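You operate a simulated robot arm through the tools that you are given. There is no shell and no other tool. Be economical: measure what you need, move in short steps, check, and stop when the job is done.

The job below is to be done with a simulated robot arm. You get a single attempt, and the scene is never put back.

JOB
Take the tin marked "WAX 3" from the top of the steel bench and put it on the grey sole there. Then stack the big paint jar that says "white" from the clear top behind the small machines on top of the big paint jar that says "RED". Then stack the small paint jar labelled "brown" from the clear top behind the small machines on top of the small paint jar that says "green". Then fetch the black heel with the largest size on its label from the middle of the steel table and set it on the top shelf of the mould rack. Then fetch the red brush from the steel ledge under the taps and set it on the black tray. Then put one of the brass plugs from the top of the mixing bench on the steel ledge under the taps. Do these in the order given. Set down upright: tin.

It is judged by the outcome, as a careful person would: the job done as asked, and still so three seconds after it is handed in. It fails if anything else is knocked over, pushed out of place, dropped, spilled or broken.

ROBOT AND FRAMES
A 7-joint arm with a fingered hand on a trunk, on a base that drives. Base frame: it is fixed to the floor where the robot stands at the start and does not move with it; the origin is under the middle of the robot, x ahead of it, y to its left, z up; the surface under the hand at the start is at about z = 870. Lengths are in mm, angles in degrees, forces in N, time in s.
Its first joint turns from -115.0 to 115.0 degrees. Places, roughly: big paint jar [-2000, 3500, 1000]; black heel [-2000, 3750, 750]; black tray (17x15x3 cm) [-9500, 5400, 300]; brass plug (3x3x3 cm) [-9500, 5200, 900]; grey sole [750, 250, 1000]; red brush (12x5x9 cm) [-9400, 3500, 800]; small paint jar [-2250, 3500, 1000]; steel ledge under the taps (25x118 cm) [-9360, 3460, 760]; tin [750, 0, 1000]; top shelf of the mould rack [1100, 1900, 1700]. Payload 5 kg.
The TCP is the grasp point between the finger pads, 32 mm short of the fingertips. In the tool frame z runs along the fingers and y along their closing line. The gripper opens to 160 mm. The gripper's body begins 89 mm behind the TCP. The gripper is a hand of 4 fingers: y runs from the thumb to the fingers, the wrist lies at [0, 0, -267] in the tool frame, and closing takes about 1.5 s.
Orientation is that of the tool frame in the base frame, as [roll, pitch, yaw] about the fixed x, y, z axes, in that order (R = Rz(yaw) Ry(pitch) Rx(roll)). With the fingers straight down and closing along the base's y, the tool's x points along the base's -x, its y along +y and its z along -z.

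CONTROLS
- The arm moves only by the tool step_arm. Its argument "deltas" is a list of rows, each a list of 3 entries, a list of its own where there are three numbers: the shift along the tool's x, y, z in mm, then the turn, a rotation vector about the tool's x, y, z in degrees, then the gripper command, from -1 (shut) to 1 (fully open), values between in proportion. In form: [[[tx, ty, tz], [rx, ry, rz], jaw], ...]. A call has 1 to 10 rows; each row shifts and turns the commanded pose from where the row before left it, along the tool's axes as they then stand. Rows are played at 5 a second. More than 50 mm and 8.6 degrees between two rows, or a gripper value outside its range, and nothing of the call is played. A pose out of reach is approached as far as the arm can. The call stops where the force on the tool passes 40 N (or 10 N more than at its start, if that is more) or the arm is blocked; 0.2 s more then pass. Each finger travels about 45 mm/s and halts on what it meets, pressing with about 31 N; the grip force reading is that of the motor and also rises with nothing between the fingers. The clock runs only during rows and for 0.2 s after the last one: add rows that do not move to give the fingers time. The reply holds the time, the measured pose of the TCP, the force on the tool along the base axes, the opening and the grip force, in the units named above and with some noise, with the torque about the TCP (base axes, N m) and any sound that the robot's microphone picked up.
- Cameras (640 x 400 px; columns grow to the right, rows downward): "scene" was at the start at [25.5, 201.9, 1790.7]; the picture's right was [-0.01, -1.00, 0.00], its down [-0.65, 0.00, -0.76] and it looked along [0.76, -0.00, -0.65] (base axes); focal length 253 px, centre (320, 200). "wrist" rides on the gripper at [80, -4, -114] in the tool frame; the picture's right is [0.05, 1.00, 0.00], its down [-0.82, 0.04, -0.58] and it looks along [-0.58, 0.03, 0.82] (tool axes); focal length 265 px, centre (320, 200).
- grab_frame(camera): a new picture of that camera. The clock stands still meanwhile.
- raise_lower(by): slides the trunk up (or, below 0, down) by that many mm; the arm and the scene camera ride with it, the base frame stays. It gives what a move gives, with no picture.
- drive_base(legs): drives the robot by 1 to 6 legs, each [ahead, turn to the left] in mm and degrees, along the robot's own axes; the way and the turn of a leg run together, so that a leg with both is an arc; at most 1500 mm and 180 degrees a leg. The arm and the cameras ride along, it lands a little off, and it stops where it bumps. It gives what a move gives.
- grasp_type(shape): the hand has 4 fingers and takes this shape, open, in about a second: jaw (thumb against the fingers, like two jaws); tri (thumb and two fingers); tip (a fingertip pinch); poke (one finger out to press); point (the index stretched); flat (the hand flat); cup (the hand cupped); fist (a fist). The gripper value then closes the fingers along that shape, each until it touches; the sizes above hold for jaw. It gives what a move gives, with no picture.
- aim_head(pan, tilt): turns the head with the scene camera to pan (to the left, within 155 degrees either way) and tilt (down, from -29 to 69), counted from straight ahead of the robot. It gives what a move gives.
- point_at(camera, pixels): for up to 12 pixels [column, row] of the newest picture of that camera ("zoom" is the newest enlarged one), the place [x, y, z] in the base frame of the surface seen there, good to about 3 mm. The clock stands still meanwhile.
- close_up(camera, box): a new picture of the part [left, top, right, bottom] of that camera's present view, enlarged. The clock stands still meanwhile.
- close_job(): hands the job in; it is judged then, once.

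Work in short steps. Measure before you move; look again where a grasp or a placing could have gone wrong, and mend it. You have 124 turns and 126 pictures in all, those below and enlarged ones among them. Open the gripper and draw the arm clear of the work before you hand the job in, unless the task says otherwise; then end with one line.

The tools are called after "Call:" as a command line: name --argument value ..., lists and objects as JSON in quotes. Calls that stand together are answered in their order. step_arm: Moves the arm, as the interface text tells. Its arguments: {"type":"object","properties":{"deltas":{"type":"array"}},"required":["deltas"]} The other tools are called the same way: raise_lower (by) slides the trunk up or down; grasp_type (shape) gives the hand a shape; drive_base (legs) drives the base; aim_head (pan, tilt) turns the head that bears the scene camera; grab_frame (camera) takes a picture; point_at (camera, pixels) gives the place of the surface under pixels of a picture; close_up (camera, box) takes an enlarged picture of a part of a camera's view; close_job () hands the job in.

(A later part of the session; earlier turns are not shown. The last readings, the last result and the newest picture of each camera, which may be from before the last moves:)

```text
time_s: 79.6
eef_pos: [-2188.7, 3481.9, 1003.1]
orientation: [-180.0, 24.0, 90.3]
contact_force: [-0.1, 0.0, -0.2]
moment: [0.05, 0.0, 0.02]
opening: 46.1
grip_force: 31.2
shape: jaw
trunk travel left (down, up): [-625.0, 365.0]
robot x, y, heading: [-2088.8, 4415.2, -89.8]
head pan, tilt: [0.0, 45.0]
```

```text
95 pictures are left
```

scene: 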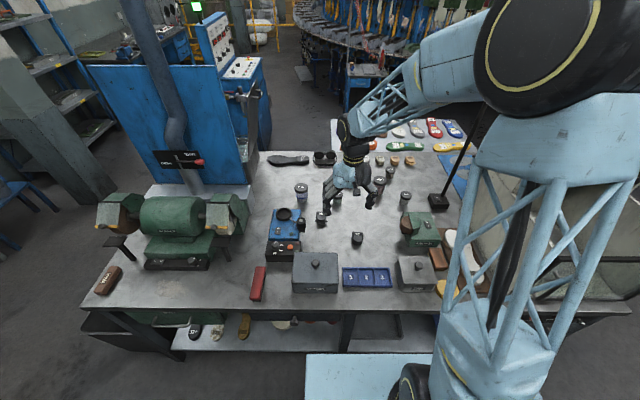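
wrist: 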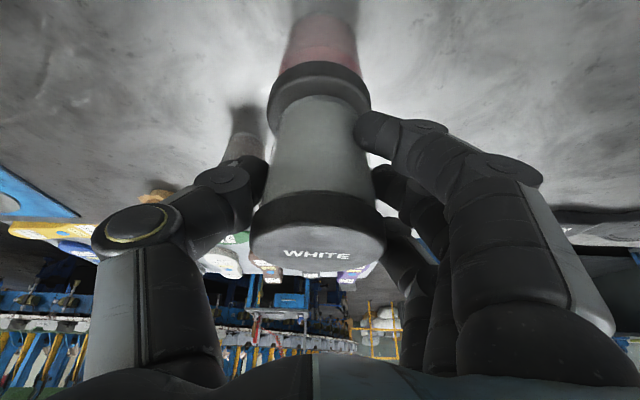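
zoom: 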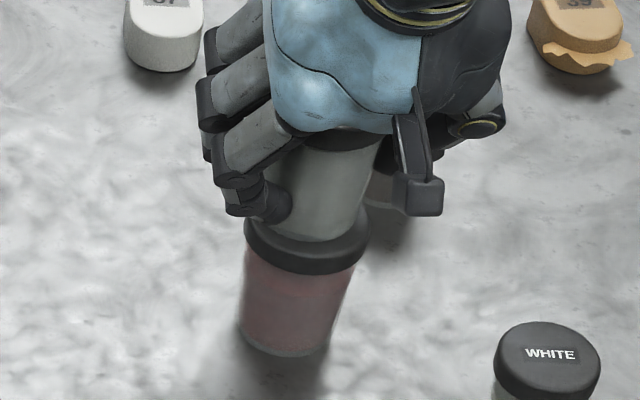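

Well centred. I open and withdraw back along the tool axis.

Call:
step_arm --deltas '[[[0, 0, 0], [0, 0, 0], -0.3], [[0, 0, 0], [0, 0, 0], -0.1], [[0, 0, 0], [0, 0, 0], 0.2], [[0, 0, 0], [0, 0, 0], 0.4], [[0, 0, 0], [0, 0, 0], 0.4], [[0, 0, -30], [0, 0, 0], 0.4], [[0, 0, -45], [0, 0, 0], 0.4], [[0, 0, -45], [0, 0, 0], 0.4], [[0, 0, -45], [0, 0, 0], 0.4]]'

Call:
close_up --camera "scene" --box '[310, 120, 470, 220]'

Call:
grab_frame --camera "wrist"

```text
time_s: 81.6
eef_pos: [-2190.2, 3547.4, 1154.3]
orientation: [-180.0, 24.0, 90.4]
contact_force: [0.9, -0.8, -0.5]
moment: [0.02, 0.01, 0.0]
opening: 111.9
grip_force: 0.0
shape: jaw
trunk travel left (down, up): [-625.0, 365.0]
robot x, y, heading: [-2091.5, 4417.6, -89.9]
head pan, tilt: [0.0, 45.0]
```

```text
4.00 times, centred on (390, 170) of scene
```

zoom: 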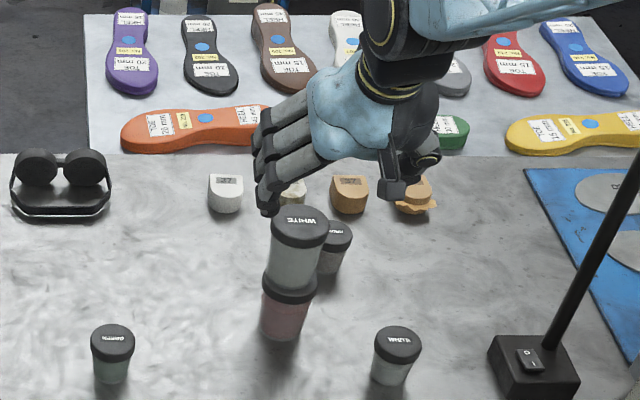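

```text
93 pictures are left
```

wrist: 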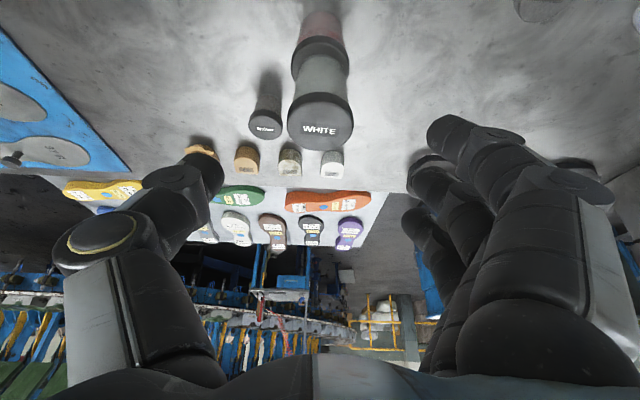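

White stands on RED. For brown I need reach and clearance from the new stack; I check how far the base protrudes in front.

Call:
aim_head --pan 30 --tilt 69

Call:
grab_frame --camera "scene"

```text
time_s: 82.6
eef_pos: [-2189.2, 3545.8, 1153.4]
orientation: [-179.9, 24.0, 90.3]
contact_force: [0.1, -0.8, 0.1]
moment: [-0.02, 0.0, -0.04]
opening: 111.7
grip_force: 0.0
shape: jaw
trunk travel left (down, up): [-625.0, 365.0]
robot x, y, heading: [-2094.8, 4418.8, -90.0]
head pan, tilt: [30.0, 68.8]
```

```text
92 pictures are left
```

scene: 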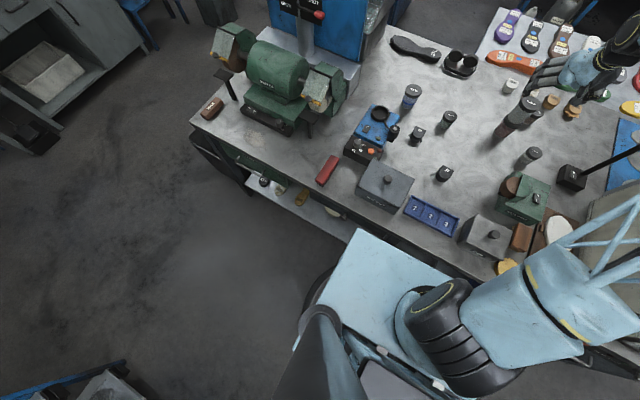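

I measure the platform's front edge and the dark base edge.

Call:
point_at --camera "scene" --pixels '[[361, 231], [430, 265], [315, 295], [308, 305], [322, 282], [355, 238], [350, 230]]'

Call:
close_up --camera "scene" --box '[270, 200, 470, 325]'

```text
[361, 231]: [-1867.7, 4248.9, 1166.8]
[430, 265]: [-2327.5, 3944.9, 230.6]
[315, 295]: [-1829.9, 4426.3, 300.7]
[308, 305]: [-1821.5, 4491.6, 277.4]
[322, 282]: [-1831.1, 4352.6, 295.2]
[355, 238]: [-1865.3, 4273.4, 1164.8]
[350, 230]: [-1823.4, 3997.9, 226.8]
```

```text
3.20 times, centred on (370, 262) of scene
```

zoom: 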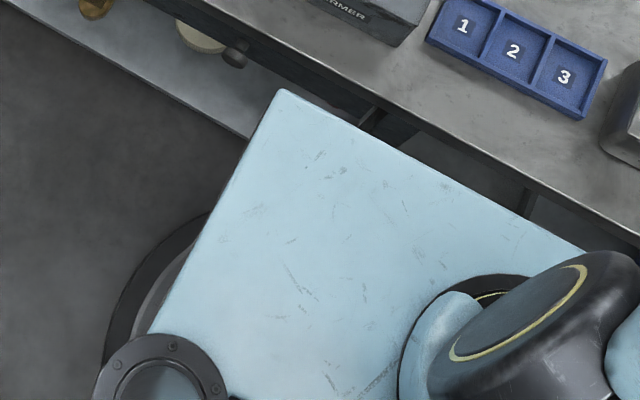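

The round base has ~65 mm left to the shelf edge. I go 30 mm closer, ease the tilt to 14°, yaw −9.4° towards the brown jar, and move above it.

Call:
drive_base --legs '[[30, 0]]'

Call:
step_arm --deltas '[[[0, 0, 0], [0, 5, 0], 0.3], [[0, 0, 0], [0, 5, 0], 0.3], [[0, 0, 0], [1.13, 0, 4.56], 0.3], [[0, 0, 0], [1.13, 0, 4.56], 0.3], [[-37.6, -11.9, 14.5], [0, 0, 0], 0.3], [[-37.6, -11.9, 14.5], [0, 0, 0], 0.3], [[-37.6, -11.9, 14.5], [0, 0, 0], 0.3], [[-37.6, -11.9, 14.5], [0, 0, 0], 0.3], [[0, 0, 0], [0, 0, 0], 0.3]]'

Call:
aim_head --pan 0 --tilt 45

Call:
grab_frame --camera "wrist"

```text
time_s: 83.4
eef_pos: [-2191.5, 3520.9, 1153.6]
orientation: [-179.9, 23.9, 90.1]
contact_force: [-0.8, 0.3, -0.9]
moment: [-0.04, 0.0, 0.02]
opening: 111.9
grip_force: 0.0
shape: jaw
trunk travel left (down, up): [-625.0, 365.0]
robot x, y, heading: [-2093.3, 4394.5, -90.3]
head pan, tilt: [30.0, 68.8]
```

```text
time_s: 85.4
eef_pos: [-2263.4, 3372.4, 1135.5]
orientation: [-180.0, 14.0, 80.7]
contact_force: [0.3, 0.0, -0.4]
moment: [0.0, 0.02, 0.0]
opening: 104.5
grip_force: 0.1
shape: jaw
trunk travel left (down, up): [-625.0, 365.0]
robot x, y, heading: [-2089.9, 4392.2, -90.5]
head pan, tilt: [30.0, 68.8]
```

```text
time_s: 86.3
eef_pos: [-2263.5, 3371.8, 1133.9]
orientation: [180.0, 14.0, 80.8]
contact_force: [-0.5, 0.1, 0.2]
moment: [0.0, -0.03, 0.01]
opening: 104.4
grip_force: 0.1
shape: jaw
trunk travel left (down, up): [-625.0, 365.0]
robot x, y, heading: [-2095.7, 4392.9, -90.1]
head pan, tilt: [0.0, 45.0]
```

```text
90 pictures are left
```

wrist: 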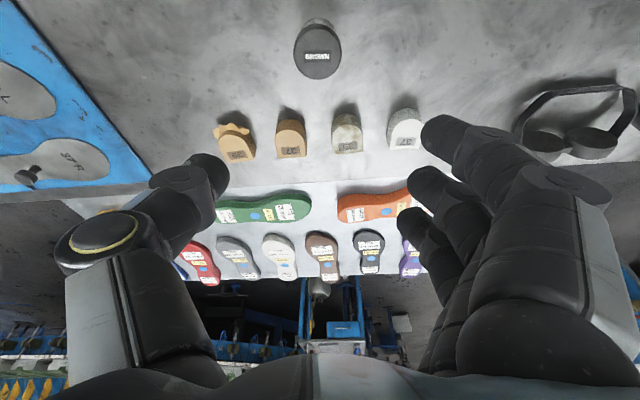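

Brown lid at (317,52). I measure it.

Call:
point_at --camera "wrist" --pixels '[[317, 54], [296, 54], [338, 54], [317, 72], [317, 36]]'

Call:
close_up --camera "scene" --box '[310, 120, 470, 220]'

```text
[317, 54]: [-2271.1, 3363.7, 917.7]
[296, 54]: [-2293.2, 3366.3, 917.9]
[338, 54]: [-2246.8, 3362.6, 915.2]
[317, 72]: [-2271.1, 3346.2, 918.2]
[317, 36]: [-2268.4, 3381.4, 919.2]
```

```text
4.00 times, centred on (390, 170) of scene
```

zoom: 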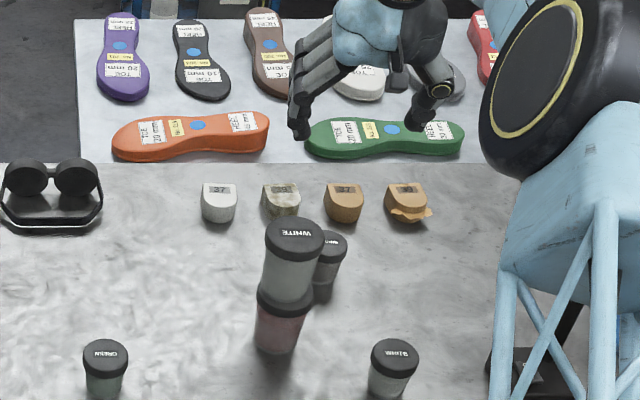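

Brown axis ≈(-2270,3364). I correct, narrow the opening to 90 mm and descend vertically to z≈914, checking partway.

Call:
step_arm --deltas '[[[-8.7, -5.6, 2.2], [0, 0, 0], 0.12], [[10.7, 0, 42.9], [0, 0, 0], 0.12], [[10.7, 0, 42.9], [0, 0, 0], 0.12], [[5.3, 0, 21.4], [0, 0, 0], 0.12], [[0, 0, 0], [0, 0, 0], 0.12]]'

Call:
close_up --camera "scene" --box '[330, 120, 450, 195]'

Call:
grab_frame --camera "wrist"

```text
time_s: 87.5
eef_pos: [-2271.5, 3363.3, 1022.1]
orientation: [179.9, 14.0, 80.9]
contact_force: [0.0, 0.2, 0.0]
moment: [0.01, 0.0, 0.01]
opening: 90.2
grip_force: 0.1
shape: jaw
trunk travel left (down, up): [-625.0, 365.0]
robot x, y, heading: [-2088.7, 4394.2, -90.3]
head pan, tilt: [0.0, 45.0]
```

```text
5.33 times, centred on (390, 158) of scene
```

zoom: 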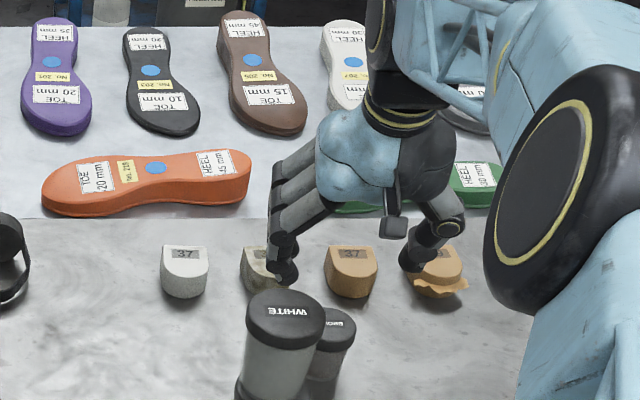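

```text
87 pictures are left
```

wrist: 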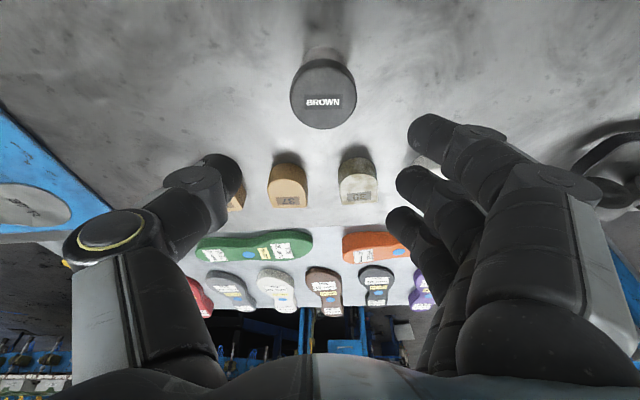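

Aligned. I descend the remaining 108 mm and close.

Call:
step_arm --deltas '[[[8.8, 0, 35.2], [0, 0, 0], 0.12], [[8.8, 0, 35.2], [0, 0, 0], 0.12], [[8.6, 0, 34.5], [0, 0, 0], 0.12], [[0, 0, 0], [0, 0, 0], -0.4], [[0, 0, 0], [0, 0, 0], -0.7], [[0, 0, 0], [0, 0, 0], -0.7], [[0, 0, 0], [0, 0, 0], -0.7], [[0, 0, 0], [0, 0, 0], -0.7], [[0, 0, 0], [0, 0, 0], -0.7], [[0, 0, 0], [0, 0, 0], -0.7]]'

Call:
grab_frame --camera "wrist"

```text
time_s: 89.8
eef_pos: [-2270.6, 3364.7, 912.2]
orientation: [180.0, 14.0, 80.7]
contact_force: [0.2, 0.0, 0.0]
moment: [0.03, 0.02, -0.01]
opening: 29.5
grip_force: 30.7
shape: jaw
trunk travel left (down, up): [-625.0, 365.0]
robot x, y, heading: [-2094.0, 4385.1, -90.2]
head pan, tilt: [0.0, 45.0]
```

```text
86 pictures are left
```

wrist: 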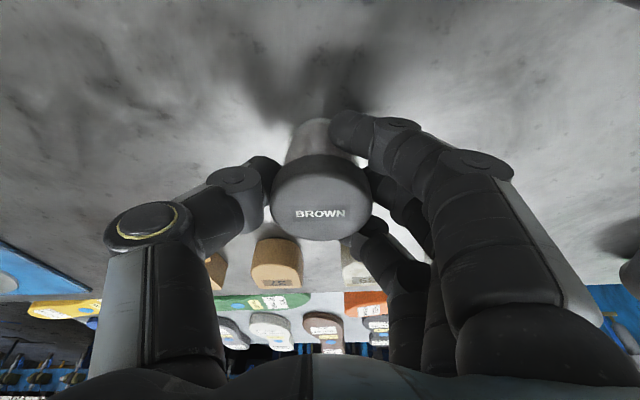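

Grip holds at 29.5 mm. I lift straight up by 200 mm to clear the stack.

Call:
step_arm --deltas '[[[-4.8, 0, -19.4], [0, 0, 0], -0.8], [[-9.7, 0, -38.8], [0, 0, 0], -0.8], [[-9.7, 0, -38.8], [0, 0, 0], -0.8], [[-9.7, 0, -38.8], [0, 0, 0], -0.8], [[-9.7, 0, -38.8], [0, 0, 0], -0.8], [[-4.8, 0, -19.4], [0, 0, 0], -0.8], [[0, 0, 0], [0, 0, 0], -0.8]]'

Call:
grab_frame --camera "wrist"

Call:
close_up --camera "scene" --box '[290, 100, 450, 200]'

```text
time_s: 91.3
eef_pos: [-2271.3, 3361.8, 1115.7]
orientation: [-180.0, 14.0, 80.8]
contact_force: [0.5, -0.2, -1.2]
moment: [-0.01, -0.02, 0.02]
opening: 29.4
grip_force: 30.9
shape: jaw
trunk travel left (down, up): [-625.0, 365.0]
robot x, y, heading: [-2092.7, 4389.0, -90.3]
head pan, tilt: [0.0, 45.0]
```

```text
85 pictures are left
```

wrist: 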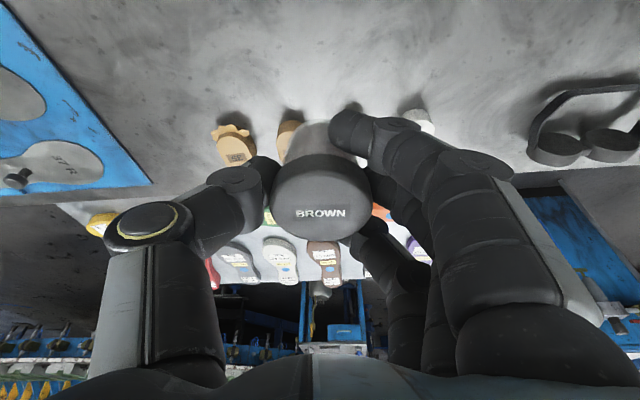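

```text
4.00 times, centred on (370, 150) of scene
```

zoom: 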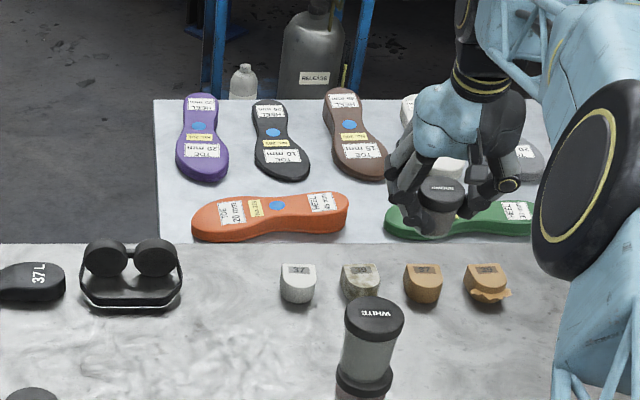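

Held well. I carry it over towards the green jar (−1970,3563), hovering high.

Call:
step_arm --deltas '[[[-4.8, 0, -19.4], [0, 0, 0], -0.8], [[29.8, 33.2, -7.4], [0, 0, 0], -0.8], [[29.8, 33.2, -7.4], [0, 0, 0], -0.8], [[29.8, 33.2, -7.4], [0, 0, 0], -0.8], [[29.8, 33.2, -7.4], [0, 0, 0], -0.8], [[29.8, 33.2, -7.4], [0, 0, 0], -0.8], [[29.8, 33.2, -7.4], [0, 0, 0], -0.8], [[29.8, 33.2, -7.4], [0, 0, 0], -0.8], [[29.8, 33.2, -7.4], [0, 0, 0], -0.8]]'

Call:
step_arm --deltas '[[[9.7, 0, 38.8], [0, 0, 0], -0.8], [[9.7, 0, 38.8], [0, 0, 0], -0.8], [[4.8, 0, 19.4], [0, 0, 0], -0.8], [[0, 0, 0], [0, 0, 0], -0.8]]'

Call:
grab_frame --camera "wrist"

Call:
close_up --camera "scene" --box '[270, 140, 430, 240]'

```text
time_s: 93.3
eef_pos: [-1971.6, 3559.8, 1134.2]
orientation: [179.9, 13.9, 80.7]
contact_force: [-0.1, 0.0, 0.0]
moment: [-0.02, 0.06, -0.03]
opening: 29.2
grip_force: 31.0
shape: jaw
trunk travel left (down, up): [-625.0, 365.0]
robot x, y, heading: [-2094.5, 4388.2, -90.4]
head pan, tilt: [0.0, 45.0]
```

```text
time_s: 94.3
eef_pos: [-1972.8, 3562.4, 1035.5]
orientation: [180.0, 14.1, 80.8]
contact_force: [0.0, -0.5, -0.6]
moment: [0.01, 0.0, 0.04]
opening: 29.3
grip_force: 31.4
shape: jaw
trunk travel left (down, up): [-625.0, 365.0]
robot x, y, heading: [-2091.9, 4392.4, -90.2]
head pan, tilt: [0.0, 45.0]
```

```text
83 pictures are left
```

wrist: 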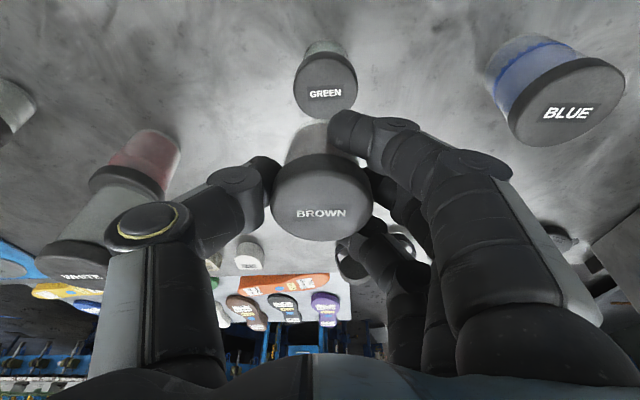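

```text
4.00 times, centred on (350, 190) of scene
```

zoom: 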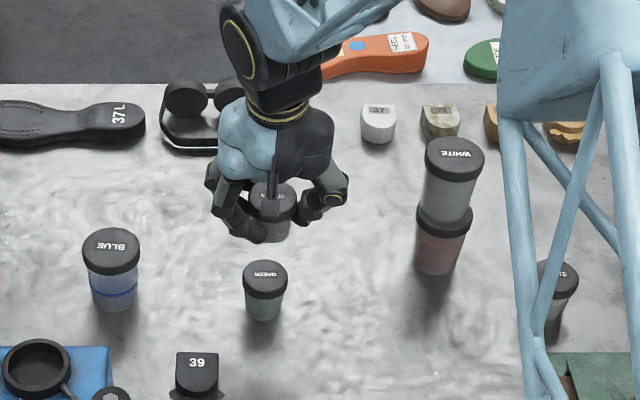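

GREEN lid is at wrist (325,85). I measure it and the held brown jar.

Call:
point_at --camera "wrist" --pixels '[[298, 88], [353, 88], [325, 62], [325, 113], [325, 85], [275, 200], [369, 200], [321, 235], [322, 200], [322, 165]]'

Call:
point_at --camera "zoom" --pixels '[[244, 275], [286, 275], [265, 264], [265, 288], [265, 276], [258, 225], [285, 225], [272, 230], [293, 200]]'

```text
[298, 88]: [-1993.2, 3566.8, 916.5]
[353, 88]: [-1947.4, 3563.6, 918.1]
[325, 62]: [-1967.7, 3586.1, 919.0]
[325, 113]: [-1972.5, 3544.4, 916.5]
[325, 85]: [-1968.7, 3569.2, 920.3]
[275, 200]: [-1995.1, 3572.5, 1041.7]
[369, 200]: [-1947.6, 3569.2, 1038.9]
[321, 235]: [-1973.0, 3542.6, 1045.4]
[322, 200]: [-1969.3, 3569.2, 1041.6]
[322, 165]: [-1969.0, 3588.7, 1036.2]
```

```text
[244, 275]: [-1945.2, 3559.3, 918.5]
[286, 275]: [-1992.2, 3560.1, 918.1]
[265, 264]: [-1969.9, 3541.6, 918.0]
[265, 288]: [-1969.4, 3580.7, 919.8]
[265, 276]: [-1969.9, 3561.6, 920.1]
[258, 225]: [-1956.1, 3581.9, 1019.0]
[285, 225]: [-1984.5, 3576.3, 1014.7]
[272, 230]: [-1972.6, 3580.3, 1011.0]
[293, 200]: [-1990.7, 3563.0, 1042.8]
```

Aligned within ~2 mm. I lower to just above contact (z≈974), then creep.

Call:
step_arm --deltas '[[[6.5, 0, 26], [0, 0, 0], -0.8], [[6.5, 0, 26], [0, 0, 0], -0.8], [[1.9, 0, 7.8], [0, 0, 0], -0.8], [[0, 0, 0], [0, 0, 0], -0.8]]'

Call:
step_arm --deltas '[[[0.4, 0, 1.6], [0, 0, 0], -0.8], [[0.4, 0, 1.6], [0, 0, 0], -0.8], [[0, 0, 0], [0, 0, 0], -0.8]]'

Call:
close_up --camera "scene" --box '[310, 175, 374, 225]'

Call:
grab_frame --camera "wrist"

```text
time_s: 95.3
eef_pos: [-1973.4, 3563.5, 972.4]
orientation: [-180.0, 13.9, 80.8]
contact_force: [0.7, 0.3, -0.9]
moment: [0.0, 0.01, 0.0]
opening: 28.8
grip_force: 30.5
shape: jaw
trunk travel left (down, up): [-625.0, 365.0]
robot x, y, heading: [-2092.6, 4387.4, -90.5]
head pan, tilt: [0.0, 45.0]
```

```text
time_s: 96.2
eef_pos: [-1972.5, 3562.6, 969.9]
orientation: [-180.0, 14.1, 80.8]
contact_force: [0.4, -0.2, 8.0]
moment: [0.1, -0.05, 0.0]
opening: 29.2
grip_force: 30.9
shape: jaw
trunk travel left (down, up): [-625.0, 365.0]
robot x, y, heading: [-2092.6, 4392.6, -90.3]
head pan, tilt: [0.0, 45.0]
```

```text
8.00 times, centred on (342, 200) of scene
```

zoom: 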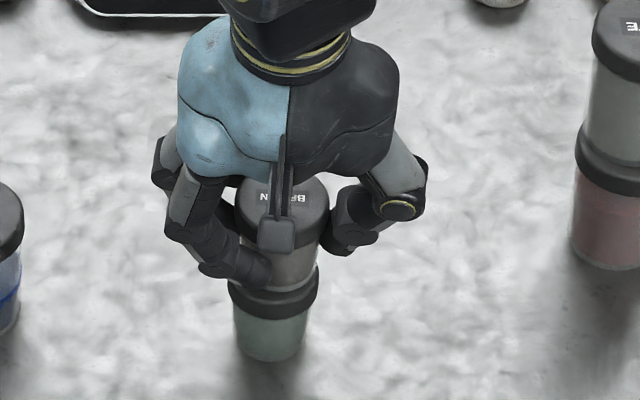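

```text
80 pictures are left
```

wrist: 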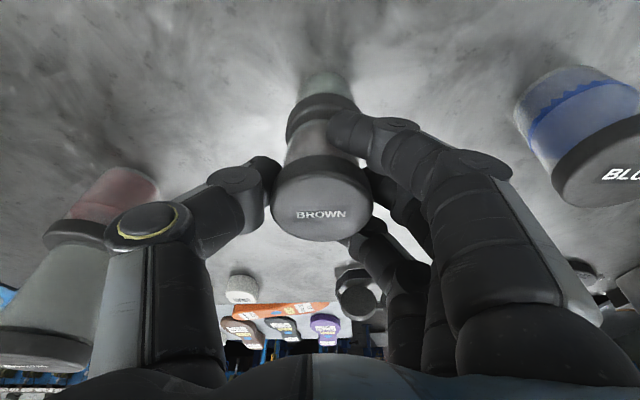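

In contact and centred. I relieve 1 mm, open gently, and withdraw.

Call:
step_arm --deltas '[[[-0.2, 0, -0.8], [0, 0, 0], -0.7], [[0, 0, 0], [0, 0, 0], -0.5], [[0, 0, 0], [0, 0, 0], -0.3], [[0, 0, 0], [0, 0, 0], 0.0], [[0, 0, 0], [0, 0, 0], 0.2], [[0, 0, 0], [0, 0, 0], 0.2], [[0, 0, -30], [0, 0, 0], 0.2], [[0, 0, -45], [0, 0, 0], 0.2], [[0, 0, -45], [0, 0, 0], 0.2]]'

Call:
close_up --camera "scene" --box '[270, 140, 430, 240]'

Call:
grab_frame --camera "wrist"

```text
time_s: 98.2
eef_pos: [-1966.6, 3591.0, 1087.9]
orientation: [-180.0, 13.9, 80.8]
contact_force: [0.3, -0.2, -0.5]
moment: [-0.06, 0.01, -0.03]
opening: 95.3
grip_force: 0.1
shape: jaw
trunk travel left (down, up): [-625.0, 365.0]
robot x, y, heading: [-2090.5, 4391.4, -90.4]
head pan, tilt: [0.0, 45.0]
```

```text
4.00 times, centred on (350, 190) of scene
```

zoom: 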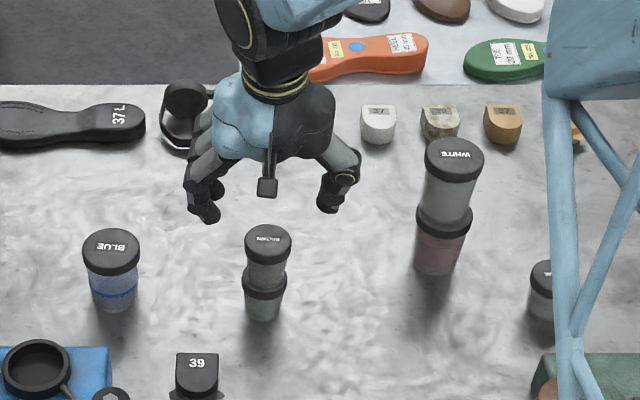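

```text
78 pictures are left
```

wrist: 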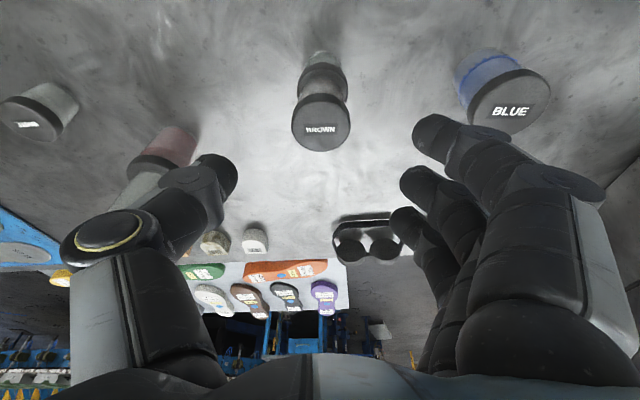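

Both stacks good. Now heel 39: I level the tool, straighten yaw, and move above it for a look.

Call:
step_arm --deltas '[[[0, 0, -30], [0, 0, 0], 0.2], [[0, 0, 0], [0, 7, 0], 0.2], [[0, 0, 0], [0, 7, 0], 0.2], [[0, 0, 0], [0, 0, -4.7], 0.2], [[0, 0, 0], [0, 0, -4.7], 0.2], [[30, 26, 0], [0, 0, 0], 0.2], [[30, 26, 0], [0, 0, 0], 0.2], [[30, 26, 0], [0, 0, 0], 0.2], [[0, 0, 0], [0, 0, 0], 0.2]]'

Call:
grab_frame --camera "wrist"

Call:
close_up --camera "scene" --box '[280, 190, 376, 250]'

```text
time_s: 100.2
eef_pos: [-1884.4, 3691.5, 1116.3]
orientation: [-180.0, -0.1, 90.1]
contact_force: [0.2, 0.3, -0.2]
moment: [0.04, 0.01, 0.03]
opening: 95.7
grip_force: 0.1
shape: jaw
trunk travel left (down, up): [-625.0, 365.0]
robot x, y, heading: [-2094.5, 4395.6, -90.0]
head pan, tilt: [0.0, 45.0]
```

```text
77 pictures are left
```

wrist: 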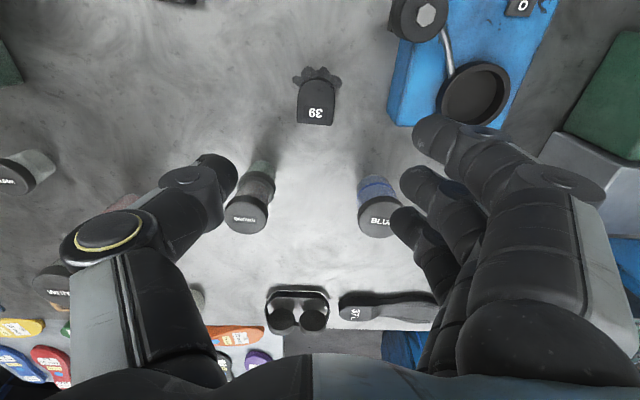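

```text
6.67 times, centred on (328, 220) of scene
```

zoom: 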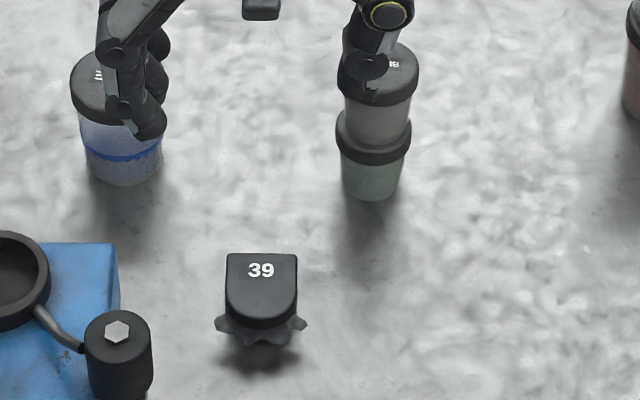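

I measure heel 39 and the neighbouring machine and stacks.

Call:
point_at --camera "wrist" --pixels '[[316, 100], [299, 105], [335, 105], [317, 83], [317, 122], [316, 72], [390, 120], [407, 20], [297, 78], [338, 78], [370, 90]]'

Call:
point_at --camera "zoom" --pixels '[[262, 290], [230, 265], [296, 265], [262, 256], [262, 318], [220, 325], [303, 325], [262, 345], [118, 370], [148, 330]]'

```text
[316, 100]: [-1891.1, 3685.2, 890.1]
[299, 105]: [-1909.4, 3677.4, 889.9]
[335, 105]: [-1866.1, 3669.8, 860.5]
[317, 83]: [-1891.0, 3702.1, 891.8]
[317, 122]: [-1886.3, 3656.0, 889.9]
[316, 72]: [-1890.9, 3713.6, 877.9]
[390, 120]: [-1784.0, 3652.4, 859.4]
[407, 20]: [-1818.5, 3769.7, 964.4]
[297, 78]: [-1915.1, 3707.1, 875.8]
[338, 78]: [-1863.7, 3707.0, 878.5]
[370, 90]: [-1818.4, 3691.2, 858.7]
```

```text
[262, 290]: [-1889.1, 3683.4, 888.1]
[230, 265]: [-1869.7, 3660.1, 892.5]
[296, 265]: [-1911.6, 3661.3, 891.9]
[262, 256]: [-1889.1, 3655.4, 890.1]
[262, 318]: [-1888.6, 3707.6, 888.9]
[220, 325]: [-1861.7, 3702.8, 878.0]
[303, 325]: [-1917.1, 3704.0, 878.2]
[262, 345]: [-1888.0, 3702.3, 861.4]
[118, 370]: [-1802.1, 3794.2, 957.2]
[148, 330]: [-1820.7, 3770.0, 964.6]
```

Heel spans x −1911…−1868, y 3655…3710, z 860–890. I centre at (−1890,3668), narrow to 76 mm and descend to z≈903.

Call:
step_arm --deltas '[[[-23, -6, 0], [0, 0, 0], -0.05], [[0, 0, 43], [0, 0, 0], -0.05], [[0, 0, 43], [0, 0, 0], -0.05], [[0, 0, 43], [0, 0, 0], -0.05], [[0, 0, 43], [0, 0, 0], -0.05], [[0, 0, 30], [0, 0, 0], -0.05], [[0, 0, 0], [0, 0, 0], -0.05]]'

Call:
grab_frame --camera "wrist"

```text
time_s: 101.8
eef_pos: [-1888.9, 3665.7, 913.6]
orientation: [-180.0, 0.0, 90.2]
contact_force: [-1.1, 0.6, -0.6]
moment: [-0.03, 0.02, -0.01]
opening: 77.0
grip_force: 0.0
shape: jaw
trunk travel left (down, up): [-625.0, 365.0]
robot x, y, heading: [-2090.5, 4392.5, -90.2]
head pan, tilt: [0.0, 45.0]
```

```text
75 pictures are left
```

wrist: 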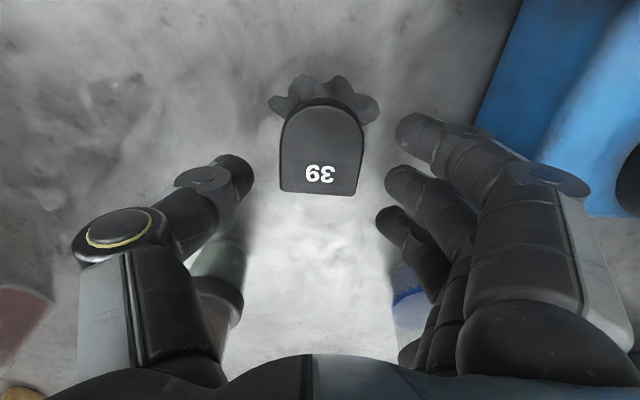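

The hand sits slightly too near the flat edge; I shift 8 mm towards the heel's middle, descend 12 mm and close.

Call:
step_arm --deltas '[[[8, -1, 0], [0, 0, 0], -0.05], [[0, 0, 12], [0, 0, 0], -0.05], [[0, 0, 0], [0, 0, 0], -0.3], [[0, 0, 0], [0, 0, 0], -0.7], [[0, 0, 0], [0, 0, 0], -0.8], [[0, 0, 0], [0, 0, 0], -0.8], [[0, 0, 0], [0, 0, 0], -0.8], [[0, 0, 0], [0, 0, 0], -0.8]]'

Call:
grab_frame --camera "wrist"

```text
time_s: 103.5
eef_pos: [-1892.6, 3672.8, 901.8]
orientation: [-179.9, 0.1, 90.2]
contact_force: [-0.9, -0.7, 1.0]
moment: [0.04, 0.02, -0.02]
opening: 34.7
grip_force: 31.0
shape: jaw
trunk travel left (down, up): [-625.0, 365.0]
robot x, y, heading: [-2089.1, 4391.8, -90.6]
head pan, tilt: [0.0, 45.0]
```

```text
74 pictures are left
```

wrist: 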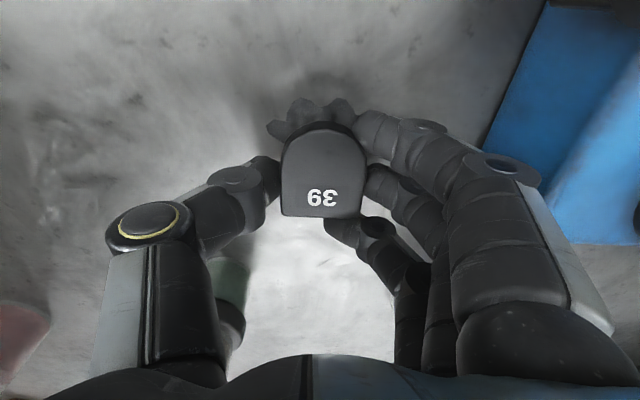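

Gripped. I lift 230 mm and check the hold.

Call:
step_arm --deltas '[[[0, 0, -15], [0, 0, 0], -0.8], [[0, 0, -40], [0, 0, 0], -0.8], [[0, 0, -45], [0, 0, 0], -0.8], [[0, 0, -45], [0, 0, 0], -0.8], [[0, 0, -45], [0, 0, 0], -0.8], [[0, 0, -45], [0, 0, 0], -0.8], [[0, 0, -45], [0, 0, 0], -0.8], [[40, -10, -20], [0, 0, 0], -0.8], [[40, -10, -20], [0, 0, 0], -0.8], [[40, -10, 0], [0, 0, 0], -0.8]]'

Call:
grab_frame --camera "wrist"

Call:
grab_frame --camera "scene"

```text
time_s: 105.8
eef_pos: [-1921.5, 3796.7, 1221.6]
orientation: [180.0, -0.1, 90.2]
contact_force: [0.3, -0.1, -0.4]
moment: [-0.05, 0.02, 0.04]
opening: 34.9
grip_force: 30.9
shape: jaw
trunk travel left (down, up): [-625.0, 365.0]
robot x, y, heading: [-2095.0, 4388.9, -90.2]
head pan, tilt: [0.0, 45.0]
```

```text
73 pictures are left
```

wrist: 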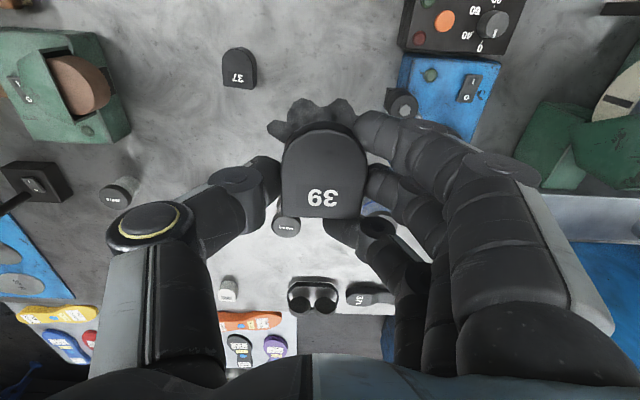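

```text
72 pictures are left
```

scene: 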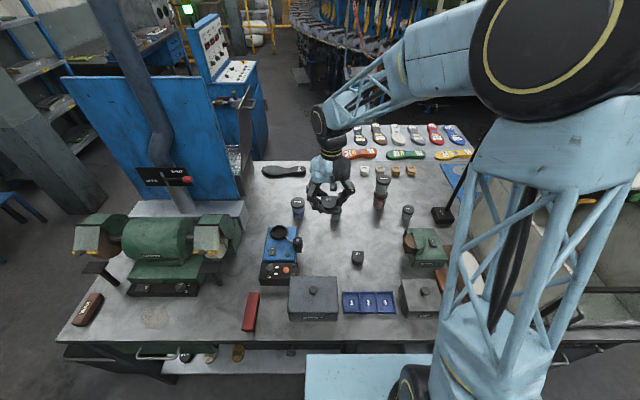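

Heel 39 is firmly held. I back off from the table and drive round towards the mould rack.

Call:
drive_base --legs '[[-110, 0], [0, 90], [1000, 0], [850, 0]]'

```text
time_s: 119.8
eef_pos: [343.3, 4635.5, 1222.3]
orientation: [-180.0, 0.0, -179.5]
contact_force: [-0.7, -0.8, -0.1]
moment: [-0.01, 0.0, 0.01]
opening: 34.3
grip_force: 31.1
shape: jaw
trunk travel left (down, up): [-625.0, 365.0]
robot x, y, heading: [-246.8, 4460.2, -0.1]
head pan, tilt: [0.0, 45.0]
```

I turn to face −y and drive down the lane to y≈1900.

Call:
drive_base --legs '[[0, -90], [1300, 0], [1250, 0]]'

Call:
aim_head --pan 90 --tilt 15

Call:
grab_frame --camera "scene"

```text
time_s: 136.0
eef_pos: [21.6, 1358.3, 1221.9]
orientation: [-179.9, 0.0, 92.7]
contact_force: [-0.1, 1.1, -1.0]
moment: [-0.01, 0.01, -0.02]
opening: 34.5
grip_force: 30.7
shape: jaw
trunk travel left (down, up): [-625.0, 365.0]
robot x, y, heading: [-176.0, 1943.4, -87.8]
head pan, tilt: [0.0, 45.0]
```

```text
time_s: 137.7
eef_pos: [20.6, 1357.4, 1222.5]
orientation: [179.9, 0.0, 92.6]
contact_force: [-0.1, -0.3, -0.1]
moment: [0.05, 0.0, -0.02]
opening: 34.5
grip_force: 31.0
shape: jaw
trunk travel left (down, up): [-625.0, 365.0]
robot x, y, heading: [-176.8, 1943.4, -87.9]
head pan, tilt: [90.0, 15.0]
```

```text
71 pictures are left
```

scene: 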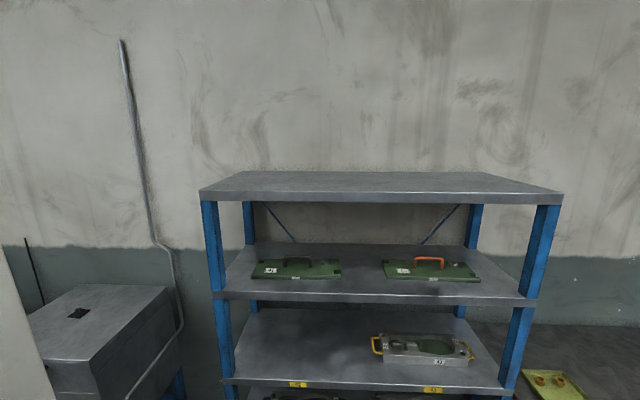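

The topmost shelf is empty. I measure it and floor obstacles.

Call:
point_at --camera "scene" --pixels '[[375, 197], [375, 188], [375, 175], [205, 195], [555, 198], [250, 185], [300, 280], [430, 275], [90, 330], [230, 390]]'

```text
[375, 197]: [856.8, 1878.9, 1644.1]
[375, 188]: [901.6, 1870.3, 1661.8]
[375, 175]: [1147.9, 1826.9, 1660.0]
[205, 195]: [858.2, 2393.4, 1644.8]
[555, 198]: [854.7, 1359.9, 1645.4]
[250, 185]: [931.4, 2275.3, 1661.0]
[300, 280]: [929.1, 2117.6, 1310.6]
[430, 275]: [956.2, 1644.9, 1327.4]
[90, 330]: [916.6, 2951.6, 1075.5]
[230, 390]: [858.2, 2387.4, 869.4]
```

Top shelf is z=1661, x 857–1220, y 1360–2393. I turn to face it, raise the trunk, and lift the arm above shelf height.

Call:
drive_base --legs '[[0, 88]]'

Call:
raise_lower --by 360

Call:
step_arm --deltas '[[[0, -15, -42], [0, 0, 0], -0.8], [[0, -15, -42], [0, 0, 0], -0.8], [[0, -15, -42], [0, 0, 0], -0.8], [[0, -15, -42], [0, 0, 0], -0.8], [[0, -15, -20], [0, 0, 0], -0.8], [[0, 0, 0], [0, 0, 0], -0.8]]'

Call:
aim_head --pan 0 --tilt 30

Call:
grab_frame --camera "scene"

```text
time_s: 142.0
eef_pos: [415.0, 2118.4, 1222.3]
orientation: [-180.0, 0.0, -179.4]
contact_force: [-0.5, 0.1, 0.1]
moment: [-0.04, 0.02, 0.0]
opening: 34.2
grip_force: 30.8
shape: jaw
trunk travel left (down, up): [-625.0, 365.0]
robot x, y, heading: [-173.5, 1939.6, 0.0]
head pan, tilt: [90.0, 15.0]
```

```text
time_s: 145.5
eef_pos: [417.7, 2119.5, 1582.1]
orientation: [180.0, 0.0, -179.4]
contact_force: [-0.2, -0.4, 0.5]
moment: [0.01, 0.03, 0.0]
opening: 34.0
grip_force: 31.4
shape: jaw
trunk travel left (down, up): [-985.0, 5.0]
robot x, y, heading: [-173.8, 1943.8, 0.0]
head pan, tilt: [90.0, 15.0]
```

```text
time_s: 146.9
eef_pos: [417.0, 2045.5, 1767.8]
orientation: [-180.0, 0.0, -179.4]
contact_force: [0.0, 0.2, -0.2]
moment: [0.03, -0.01, 0.02]
opening: 34.4
grip_force: 30.8
shape: jaw
trunk travel left (down, up): [-985.0, 5.0]
robot x, y, heading: [-169.3, 1947.7, 0.2]
head pan, tilt: [90.0, 15.0]
```

```text
time_s: 148.5
eef_pos: [418.0, 2044.8, 1766.8]
orientation: [-180.0, 0.0, -179.5]
contact_force: [0.0, -0.3, -0.1]
moment: [-0.05, 0.0, 0.05]
opening: 34.1
grip_force: 31.2
shape: jaw
trunk travel left (down, up): [-985.0, 5.0]
robot x, y, heading: [-172.9, 1945.5, -0.0]
head pan, tilt: [0.0, 30.0]
```

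```text
70 pictures are left
```

scene: 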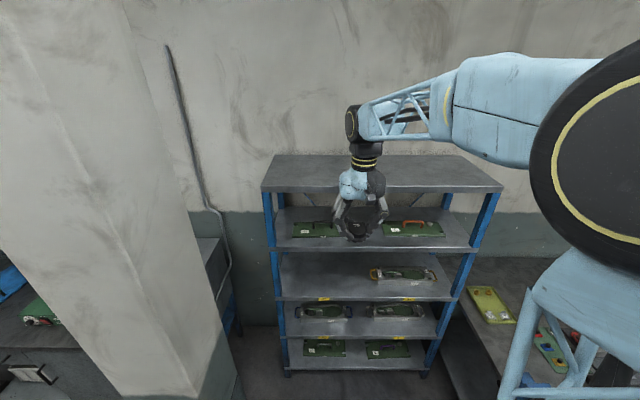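

The way is clear. I drive 350 mm closer, then extend over the shelf.

Call:
drive_base --legs '[[350, 0]]'

Call:
step_arm --deltas '[[[-44, -15, 0], [0, 0, 0], -0.8], [[-44, -15, 0], [0, 0, 0], -0.8], [[-44, -15, 0], [0, 0, 0], -0.8], [[-44, -15, 0], [0, 0, 0], -0.8], [[-44, 0, 0], [0, 0, 0], -0.8], [[0, 0, 20], [0, 0, 0], -0.8], [[0, 0, 20], [0, 0, 0], -0.8], [[0, 0, 0], [0, 0, 0], -0.8]]'

Call:
grab_frame --camera "scene"

Call:
grab_frame --camera "wrist"

```text
time_s: 150.8
eef_pos: [758.0, 2038.2, 1767.5]
orientation: [-179.9, -0.1, 179.9]
contact_force: [-0.3, 0.0, 0.4]
moment: [-0.02, 0.0, -0.01]
opening: 34.0
grip_force: 30.7
shape: jaw
trunk travel left (down, up): [-985.0, 5.0]
robot x, y, heading: [165.9, 1942.6, -0.4]
head pan, tilt: [0.0, 30.0]
```

```text
time_s: 152.6
eef_pos: [976.7, 1979.1, 1727.5]
orientation: [-179.9, 0.0, -180.0]
contact_force: [0.5, -0.1, -0.1]
moment: [-0.01, -0.01, -0.01]
opening: 34.1
grip_force: 31.1
shape: jaw
trunk travel left (down, up): [-985.0, 5.0]
robot x, y, heading: [160.8, 1941.9, -0.3]
head pan, tilt: [0.0, 30.0]
```

```text
69 pictures are left
```

scene: 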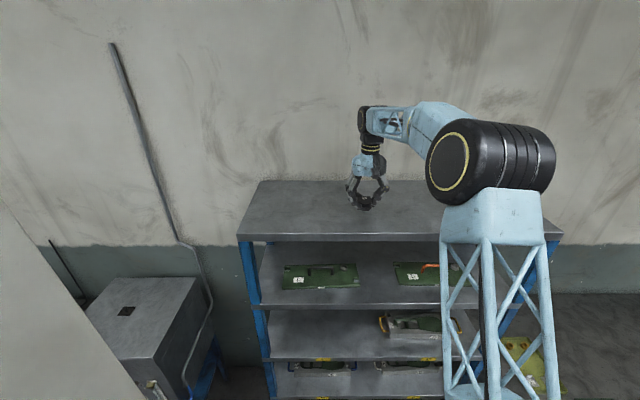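

```text
68 pictures are left
```

wrist: 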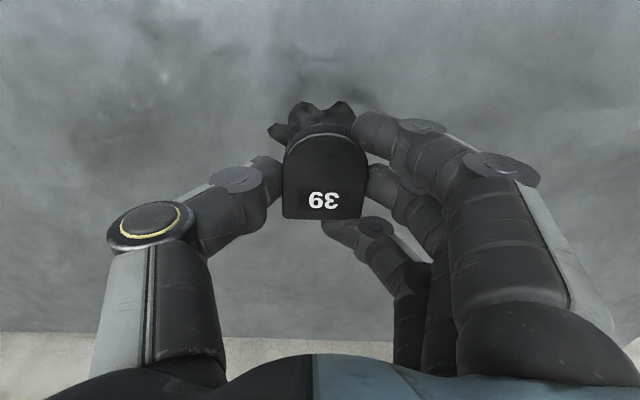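

Over the shelf. I lower to ~1705 then creep to contact.

Call:
step_arm --deltas '[[[0, 0, 12], [0, 0, 0], -0.8], [[0, 0, 10], [0, 0, 0], -0.8], [[0, 0, 0], [0, 0, 0], -0.8]]'

Call:
step_arm --deltas '[[[0, 0, 2], [0, 0, 0], -0.8], [[0, 0, 2], [0, 0, 0], -0.8], [[0, 0, 0], [0, 0, 0], -0.8]]'

```text
time_s: 153.4
eef_pos: [979.0, 1979.3, 1705.2]
orientation: [-180.0, 0.0, -180.0]
contact_force: [0.4, 1.0, -0.6]
moment: [0.0, 0.0, -0.02]
opening: 34.1
grip_force: 31.1
shape: jaw
trunk travel left (down, up): [-985.0, 5.0]
robot x, y, heading: [166.1, 1945.8, -0.7]
head pan, tilt: [0.0, 30.0]
```

```text
time_s: 154.2
eef_pos: [978.5, 1978.9, 1700.9]
orientation: [-180.0, 0.0, 179.9]
contact_force: [0.2, 0.4, 0.1]
moment: [-0.01, 0.01, 0.0]
opening: 34.2
grip_force: 31.0
shape: jaw
trunk travel left (down, up): [-985.0, 5.0]
robot x, y, heading: [161.6, 1944.6, -0.4]
head pan, tilt: [0.0, 30.0]
```

Not clearly in contact yet; two more single mm.

Call:
step_arm --deltas '[[[0, 0, 1], [0, 0, 0], -0.8], [[0, 0, 1], [0, 0, 0], -0.8], [[0, 0, 0], [0, 0, 0], -0.8]]'

```text
time_s: 155.0
eef_pos: [978.5, 1977.6, 1699.8]
orientation: [-180.0, 0.1, 179.9]
contact_force: [3.4, 0.7, 11.8]
moment: [0.28, 0.13, -0.03]
opening: 34.0
grip_force: 31.3
shape: jaw
trunk travel left (down, up): [-985.0, 5.0]
robot x, y, heading: [164.7, 1943.5, -0.2]
head pan, tilt: [0.0, 30.0]
```

Contact (11.8 N). I relieve 1 mm, open, and rise.

Call:
step_arm --deltas '[[[0, 0, -1], [0, 0, 0], -0.7], [[0, 0, 0], [0, 0, 0], -0.4], [[0, 0, 0], [0, 0, 0], -0.2], [[0, 0, 0], [0, 0, 0], 0.0], [[0, 0, 0], [0, 0, 0], 0.1], [[0, 0, -25], [0, 0, 0], 0.1], [[0, 0, -40], [0, 0, 0], 0.1], [[0, 0, -40], [0, 0, 0], 0.1]]'

Call:
grab_frame --camera "wrist"

```text
time_s: 156.8
eef_pos: [974.8, 1976.2, 1805.6]
orientation: [180.0, -0.2, 180.0]
contact_force: [-0.2, -0.2, -0.1]
moment: [0.02, -0.01, -0.03]
opening: 87.1
grip_force: 0.1
shape: jaw
trunk travel left (down, up): [-985.0, 5.0]
robot x, y, heading: [164.6, 1943.5, -0.6]
head pan, tilt: [0.0, 30.0]
```

```text
67 pictures are left
```

wrist: 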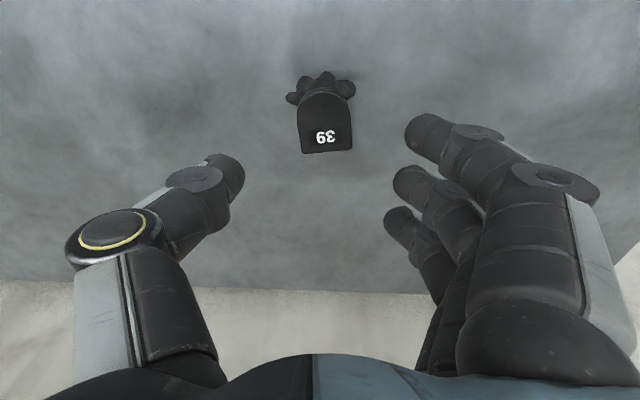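

The heel lies on the top shelf. I retract the arm, back away, and lower the trunk.

Call:
step_arm --deltas '[[[42, 0, 0], [0, 0, 0], 0.1], [[42, 0, 0], [0, 0, 0], 0.1], [[42, 0, 0], [0, 0, 0], 0.1], [[42, 0, 0], [0, 0, 0], 0.1], [[42, 0, 0], [0, 0, 0], 0.1], [[42, 0, 0], [0, 0, 0], 0.1], [[42, 0, 0], [0, 0, 0], 0.1], [[30, 0, 0], [0, 0, 0], 0.1]]'

Call:
drive_base --legs '[[-390, 0]]'

Call:
raise_lower --by -360

Call:
drive_base --legs '[[0, 90], [1300, 0], [1220, 0], [0, 90]]'

Call:
aim_head --pan 0 --tilt 15

Call:
grab_frame --camera "scene"

```text
time_s: 158.6
eef_pos: [653.4, 1976.8, 1801.8]
orientation: [180.0, 0.0, -179.8]
contact_force: [0.3, -1.0, -0.2]
moment: [0.02, -0.04, 0.01]
opening: 87.1
grip_force: 0.1
shape: jaw
trunk travel left (down, up): [-985.0, 5.0]
robot x, y, heading: [166.6, 1941.7, -0.5]
head pan, tilt: [0.0, 30.0]
```

```text
time_s: 161.0
eef_pos: [266.8, 1985.2, 1802.3]
orientation: [-179.9, 0.0, -179.3]
contact_force: [-0.8, 0.8, 0.0]
moment: [0.01, -0.04, -0.02]
opening: 87.2
grip_force: 0.0
shape: jaw
trunk travel left (down, up): [-985.0, 5.0]
robot x, y, heading: [-223.2, 1943.8, 0.2]
head pan, tilt: [0.0, 30.0]
```

```text
time_s: 164.5
eef_pos: [266.5, 1984.7, 1441.5]
orientation: [-179.9, 0.0, -179.3]
contact_force: [0.4, 0.1, 0.0]
moment: [0.0, -0.02, -0.02]
opening: 87.5
grip_force: 0.0
shape: jaw
trunk travel left (down, up): [-625.0, 365.0]
robot x, y, heading: [-222.5, 1943.0, 0.3]
head pan, tilt: [0.0, 30.0]
```

```text
time_s: 185.1
eef_pos: [-834.2, 4368.6, 1443.1]
orientation: [-179.9, 0.0, 7.9]
contact_force: [-0.4, -0.2, -0.2]
moment: [-0.03, -0.01, -0.02]
opening: 87.4
grip_force: 0.0
shape: jaw
trunk travel left (down, up): [-625.0, 365.0]
robot x, y, heading: [-352.0, 4468.8, -172.8]
head pan, tilt: [0.0, 30.0]
```

```text
time_s: 185.8
eef_pos: [-833.9, 4369.0, 1442.6]
orientation: [180.0, 0.0, 7.9]
contact_force: [-0.6, -0.1, 0.7]
moment: [0.01, 0.01, -0.02]
opening: 87.1
grip_force: 0.0
shape: jaw
trunk travel left (down, up): [-625.0, 365.0]
robot x, y, heading: [-351.2, 4470.5, -172.4]
head pan, tilt: [0.0, 15.0]
```

```text
66 pictures are left
```

scene: 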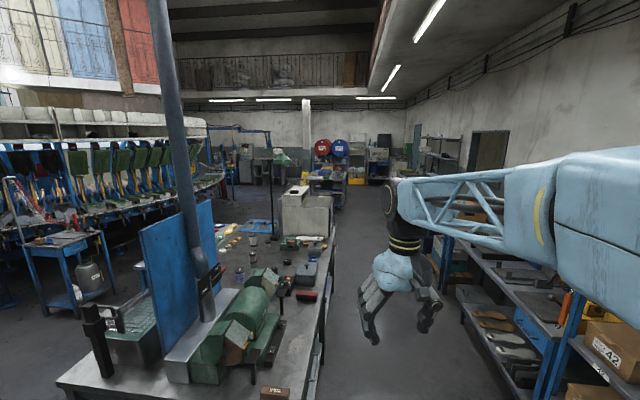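

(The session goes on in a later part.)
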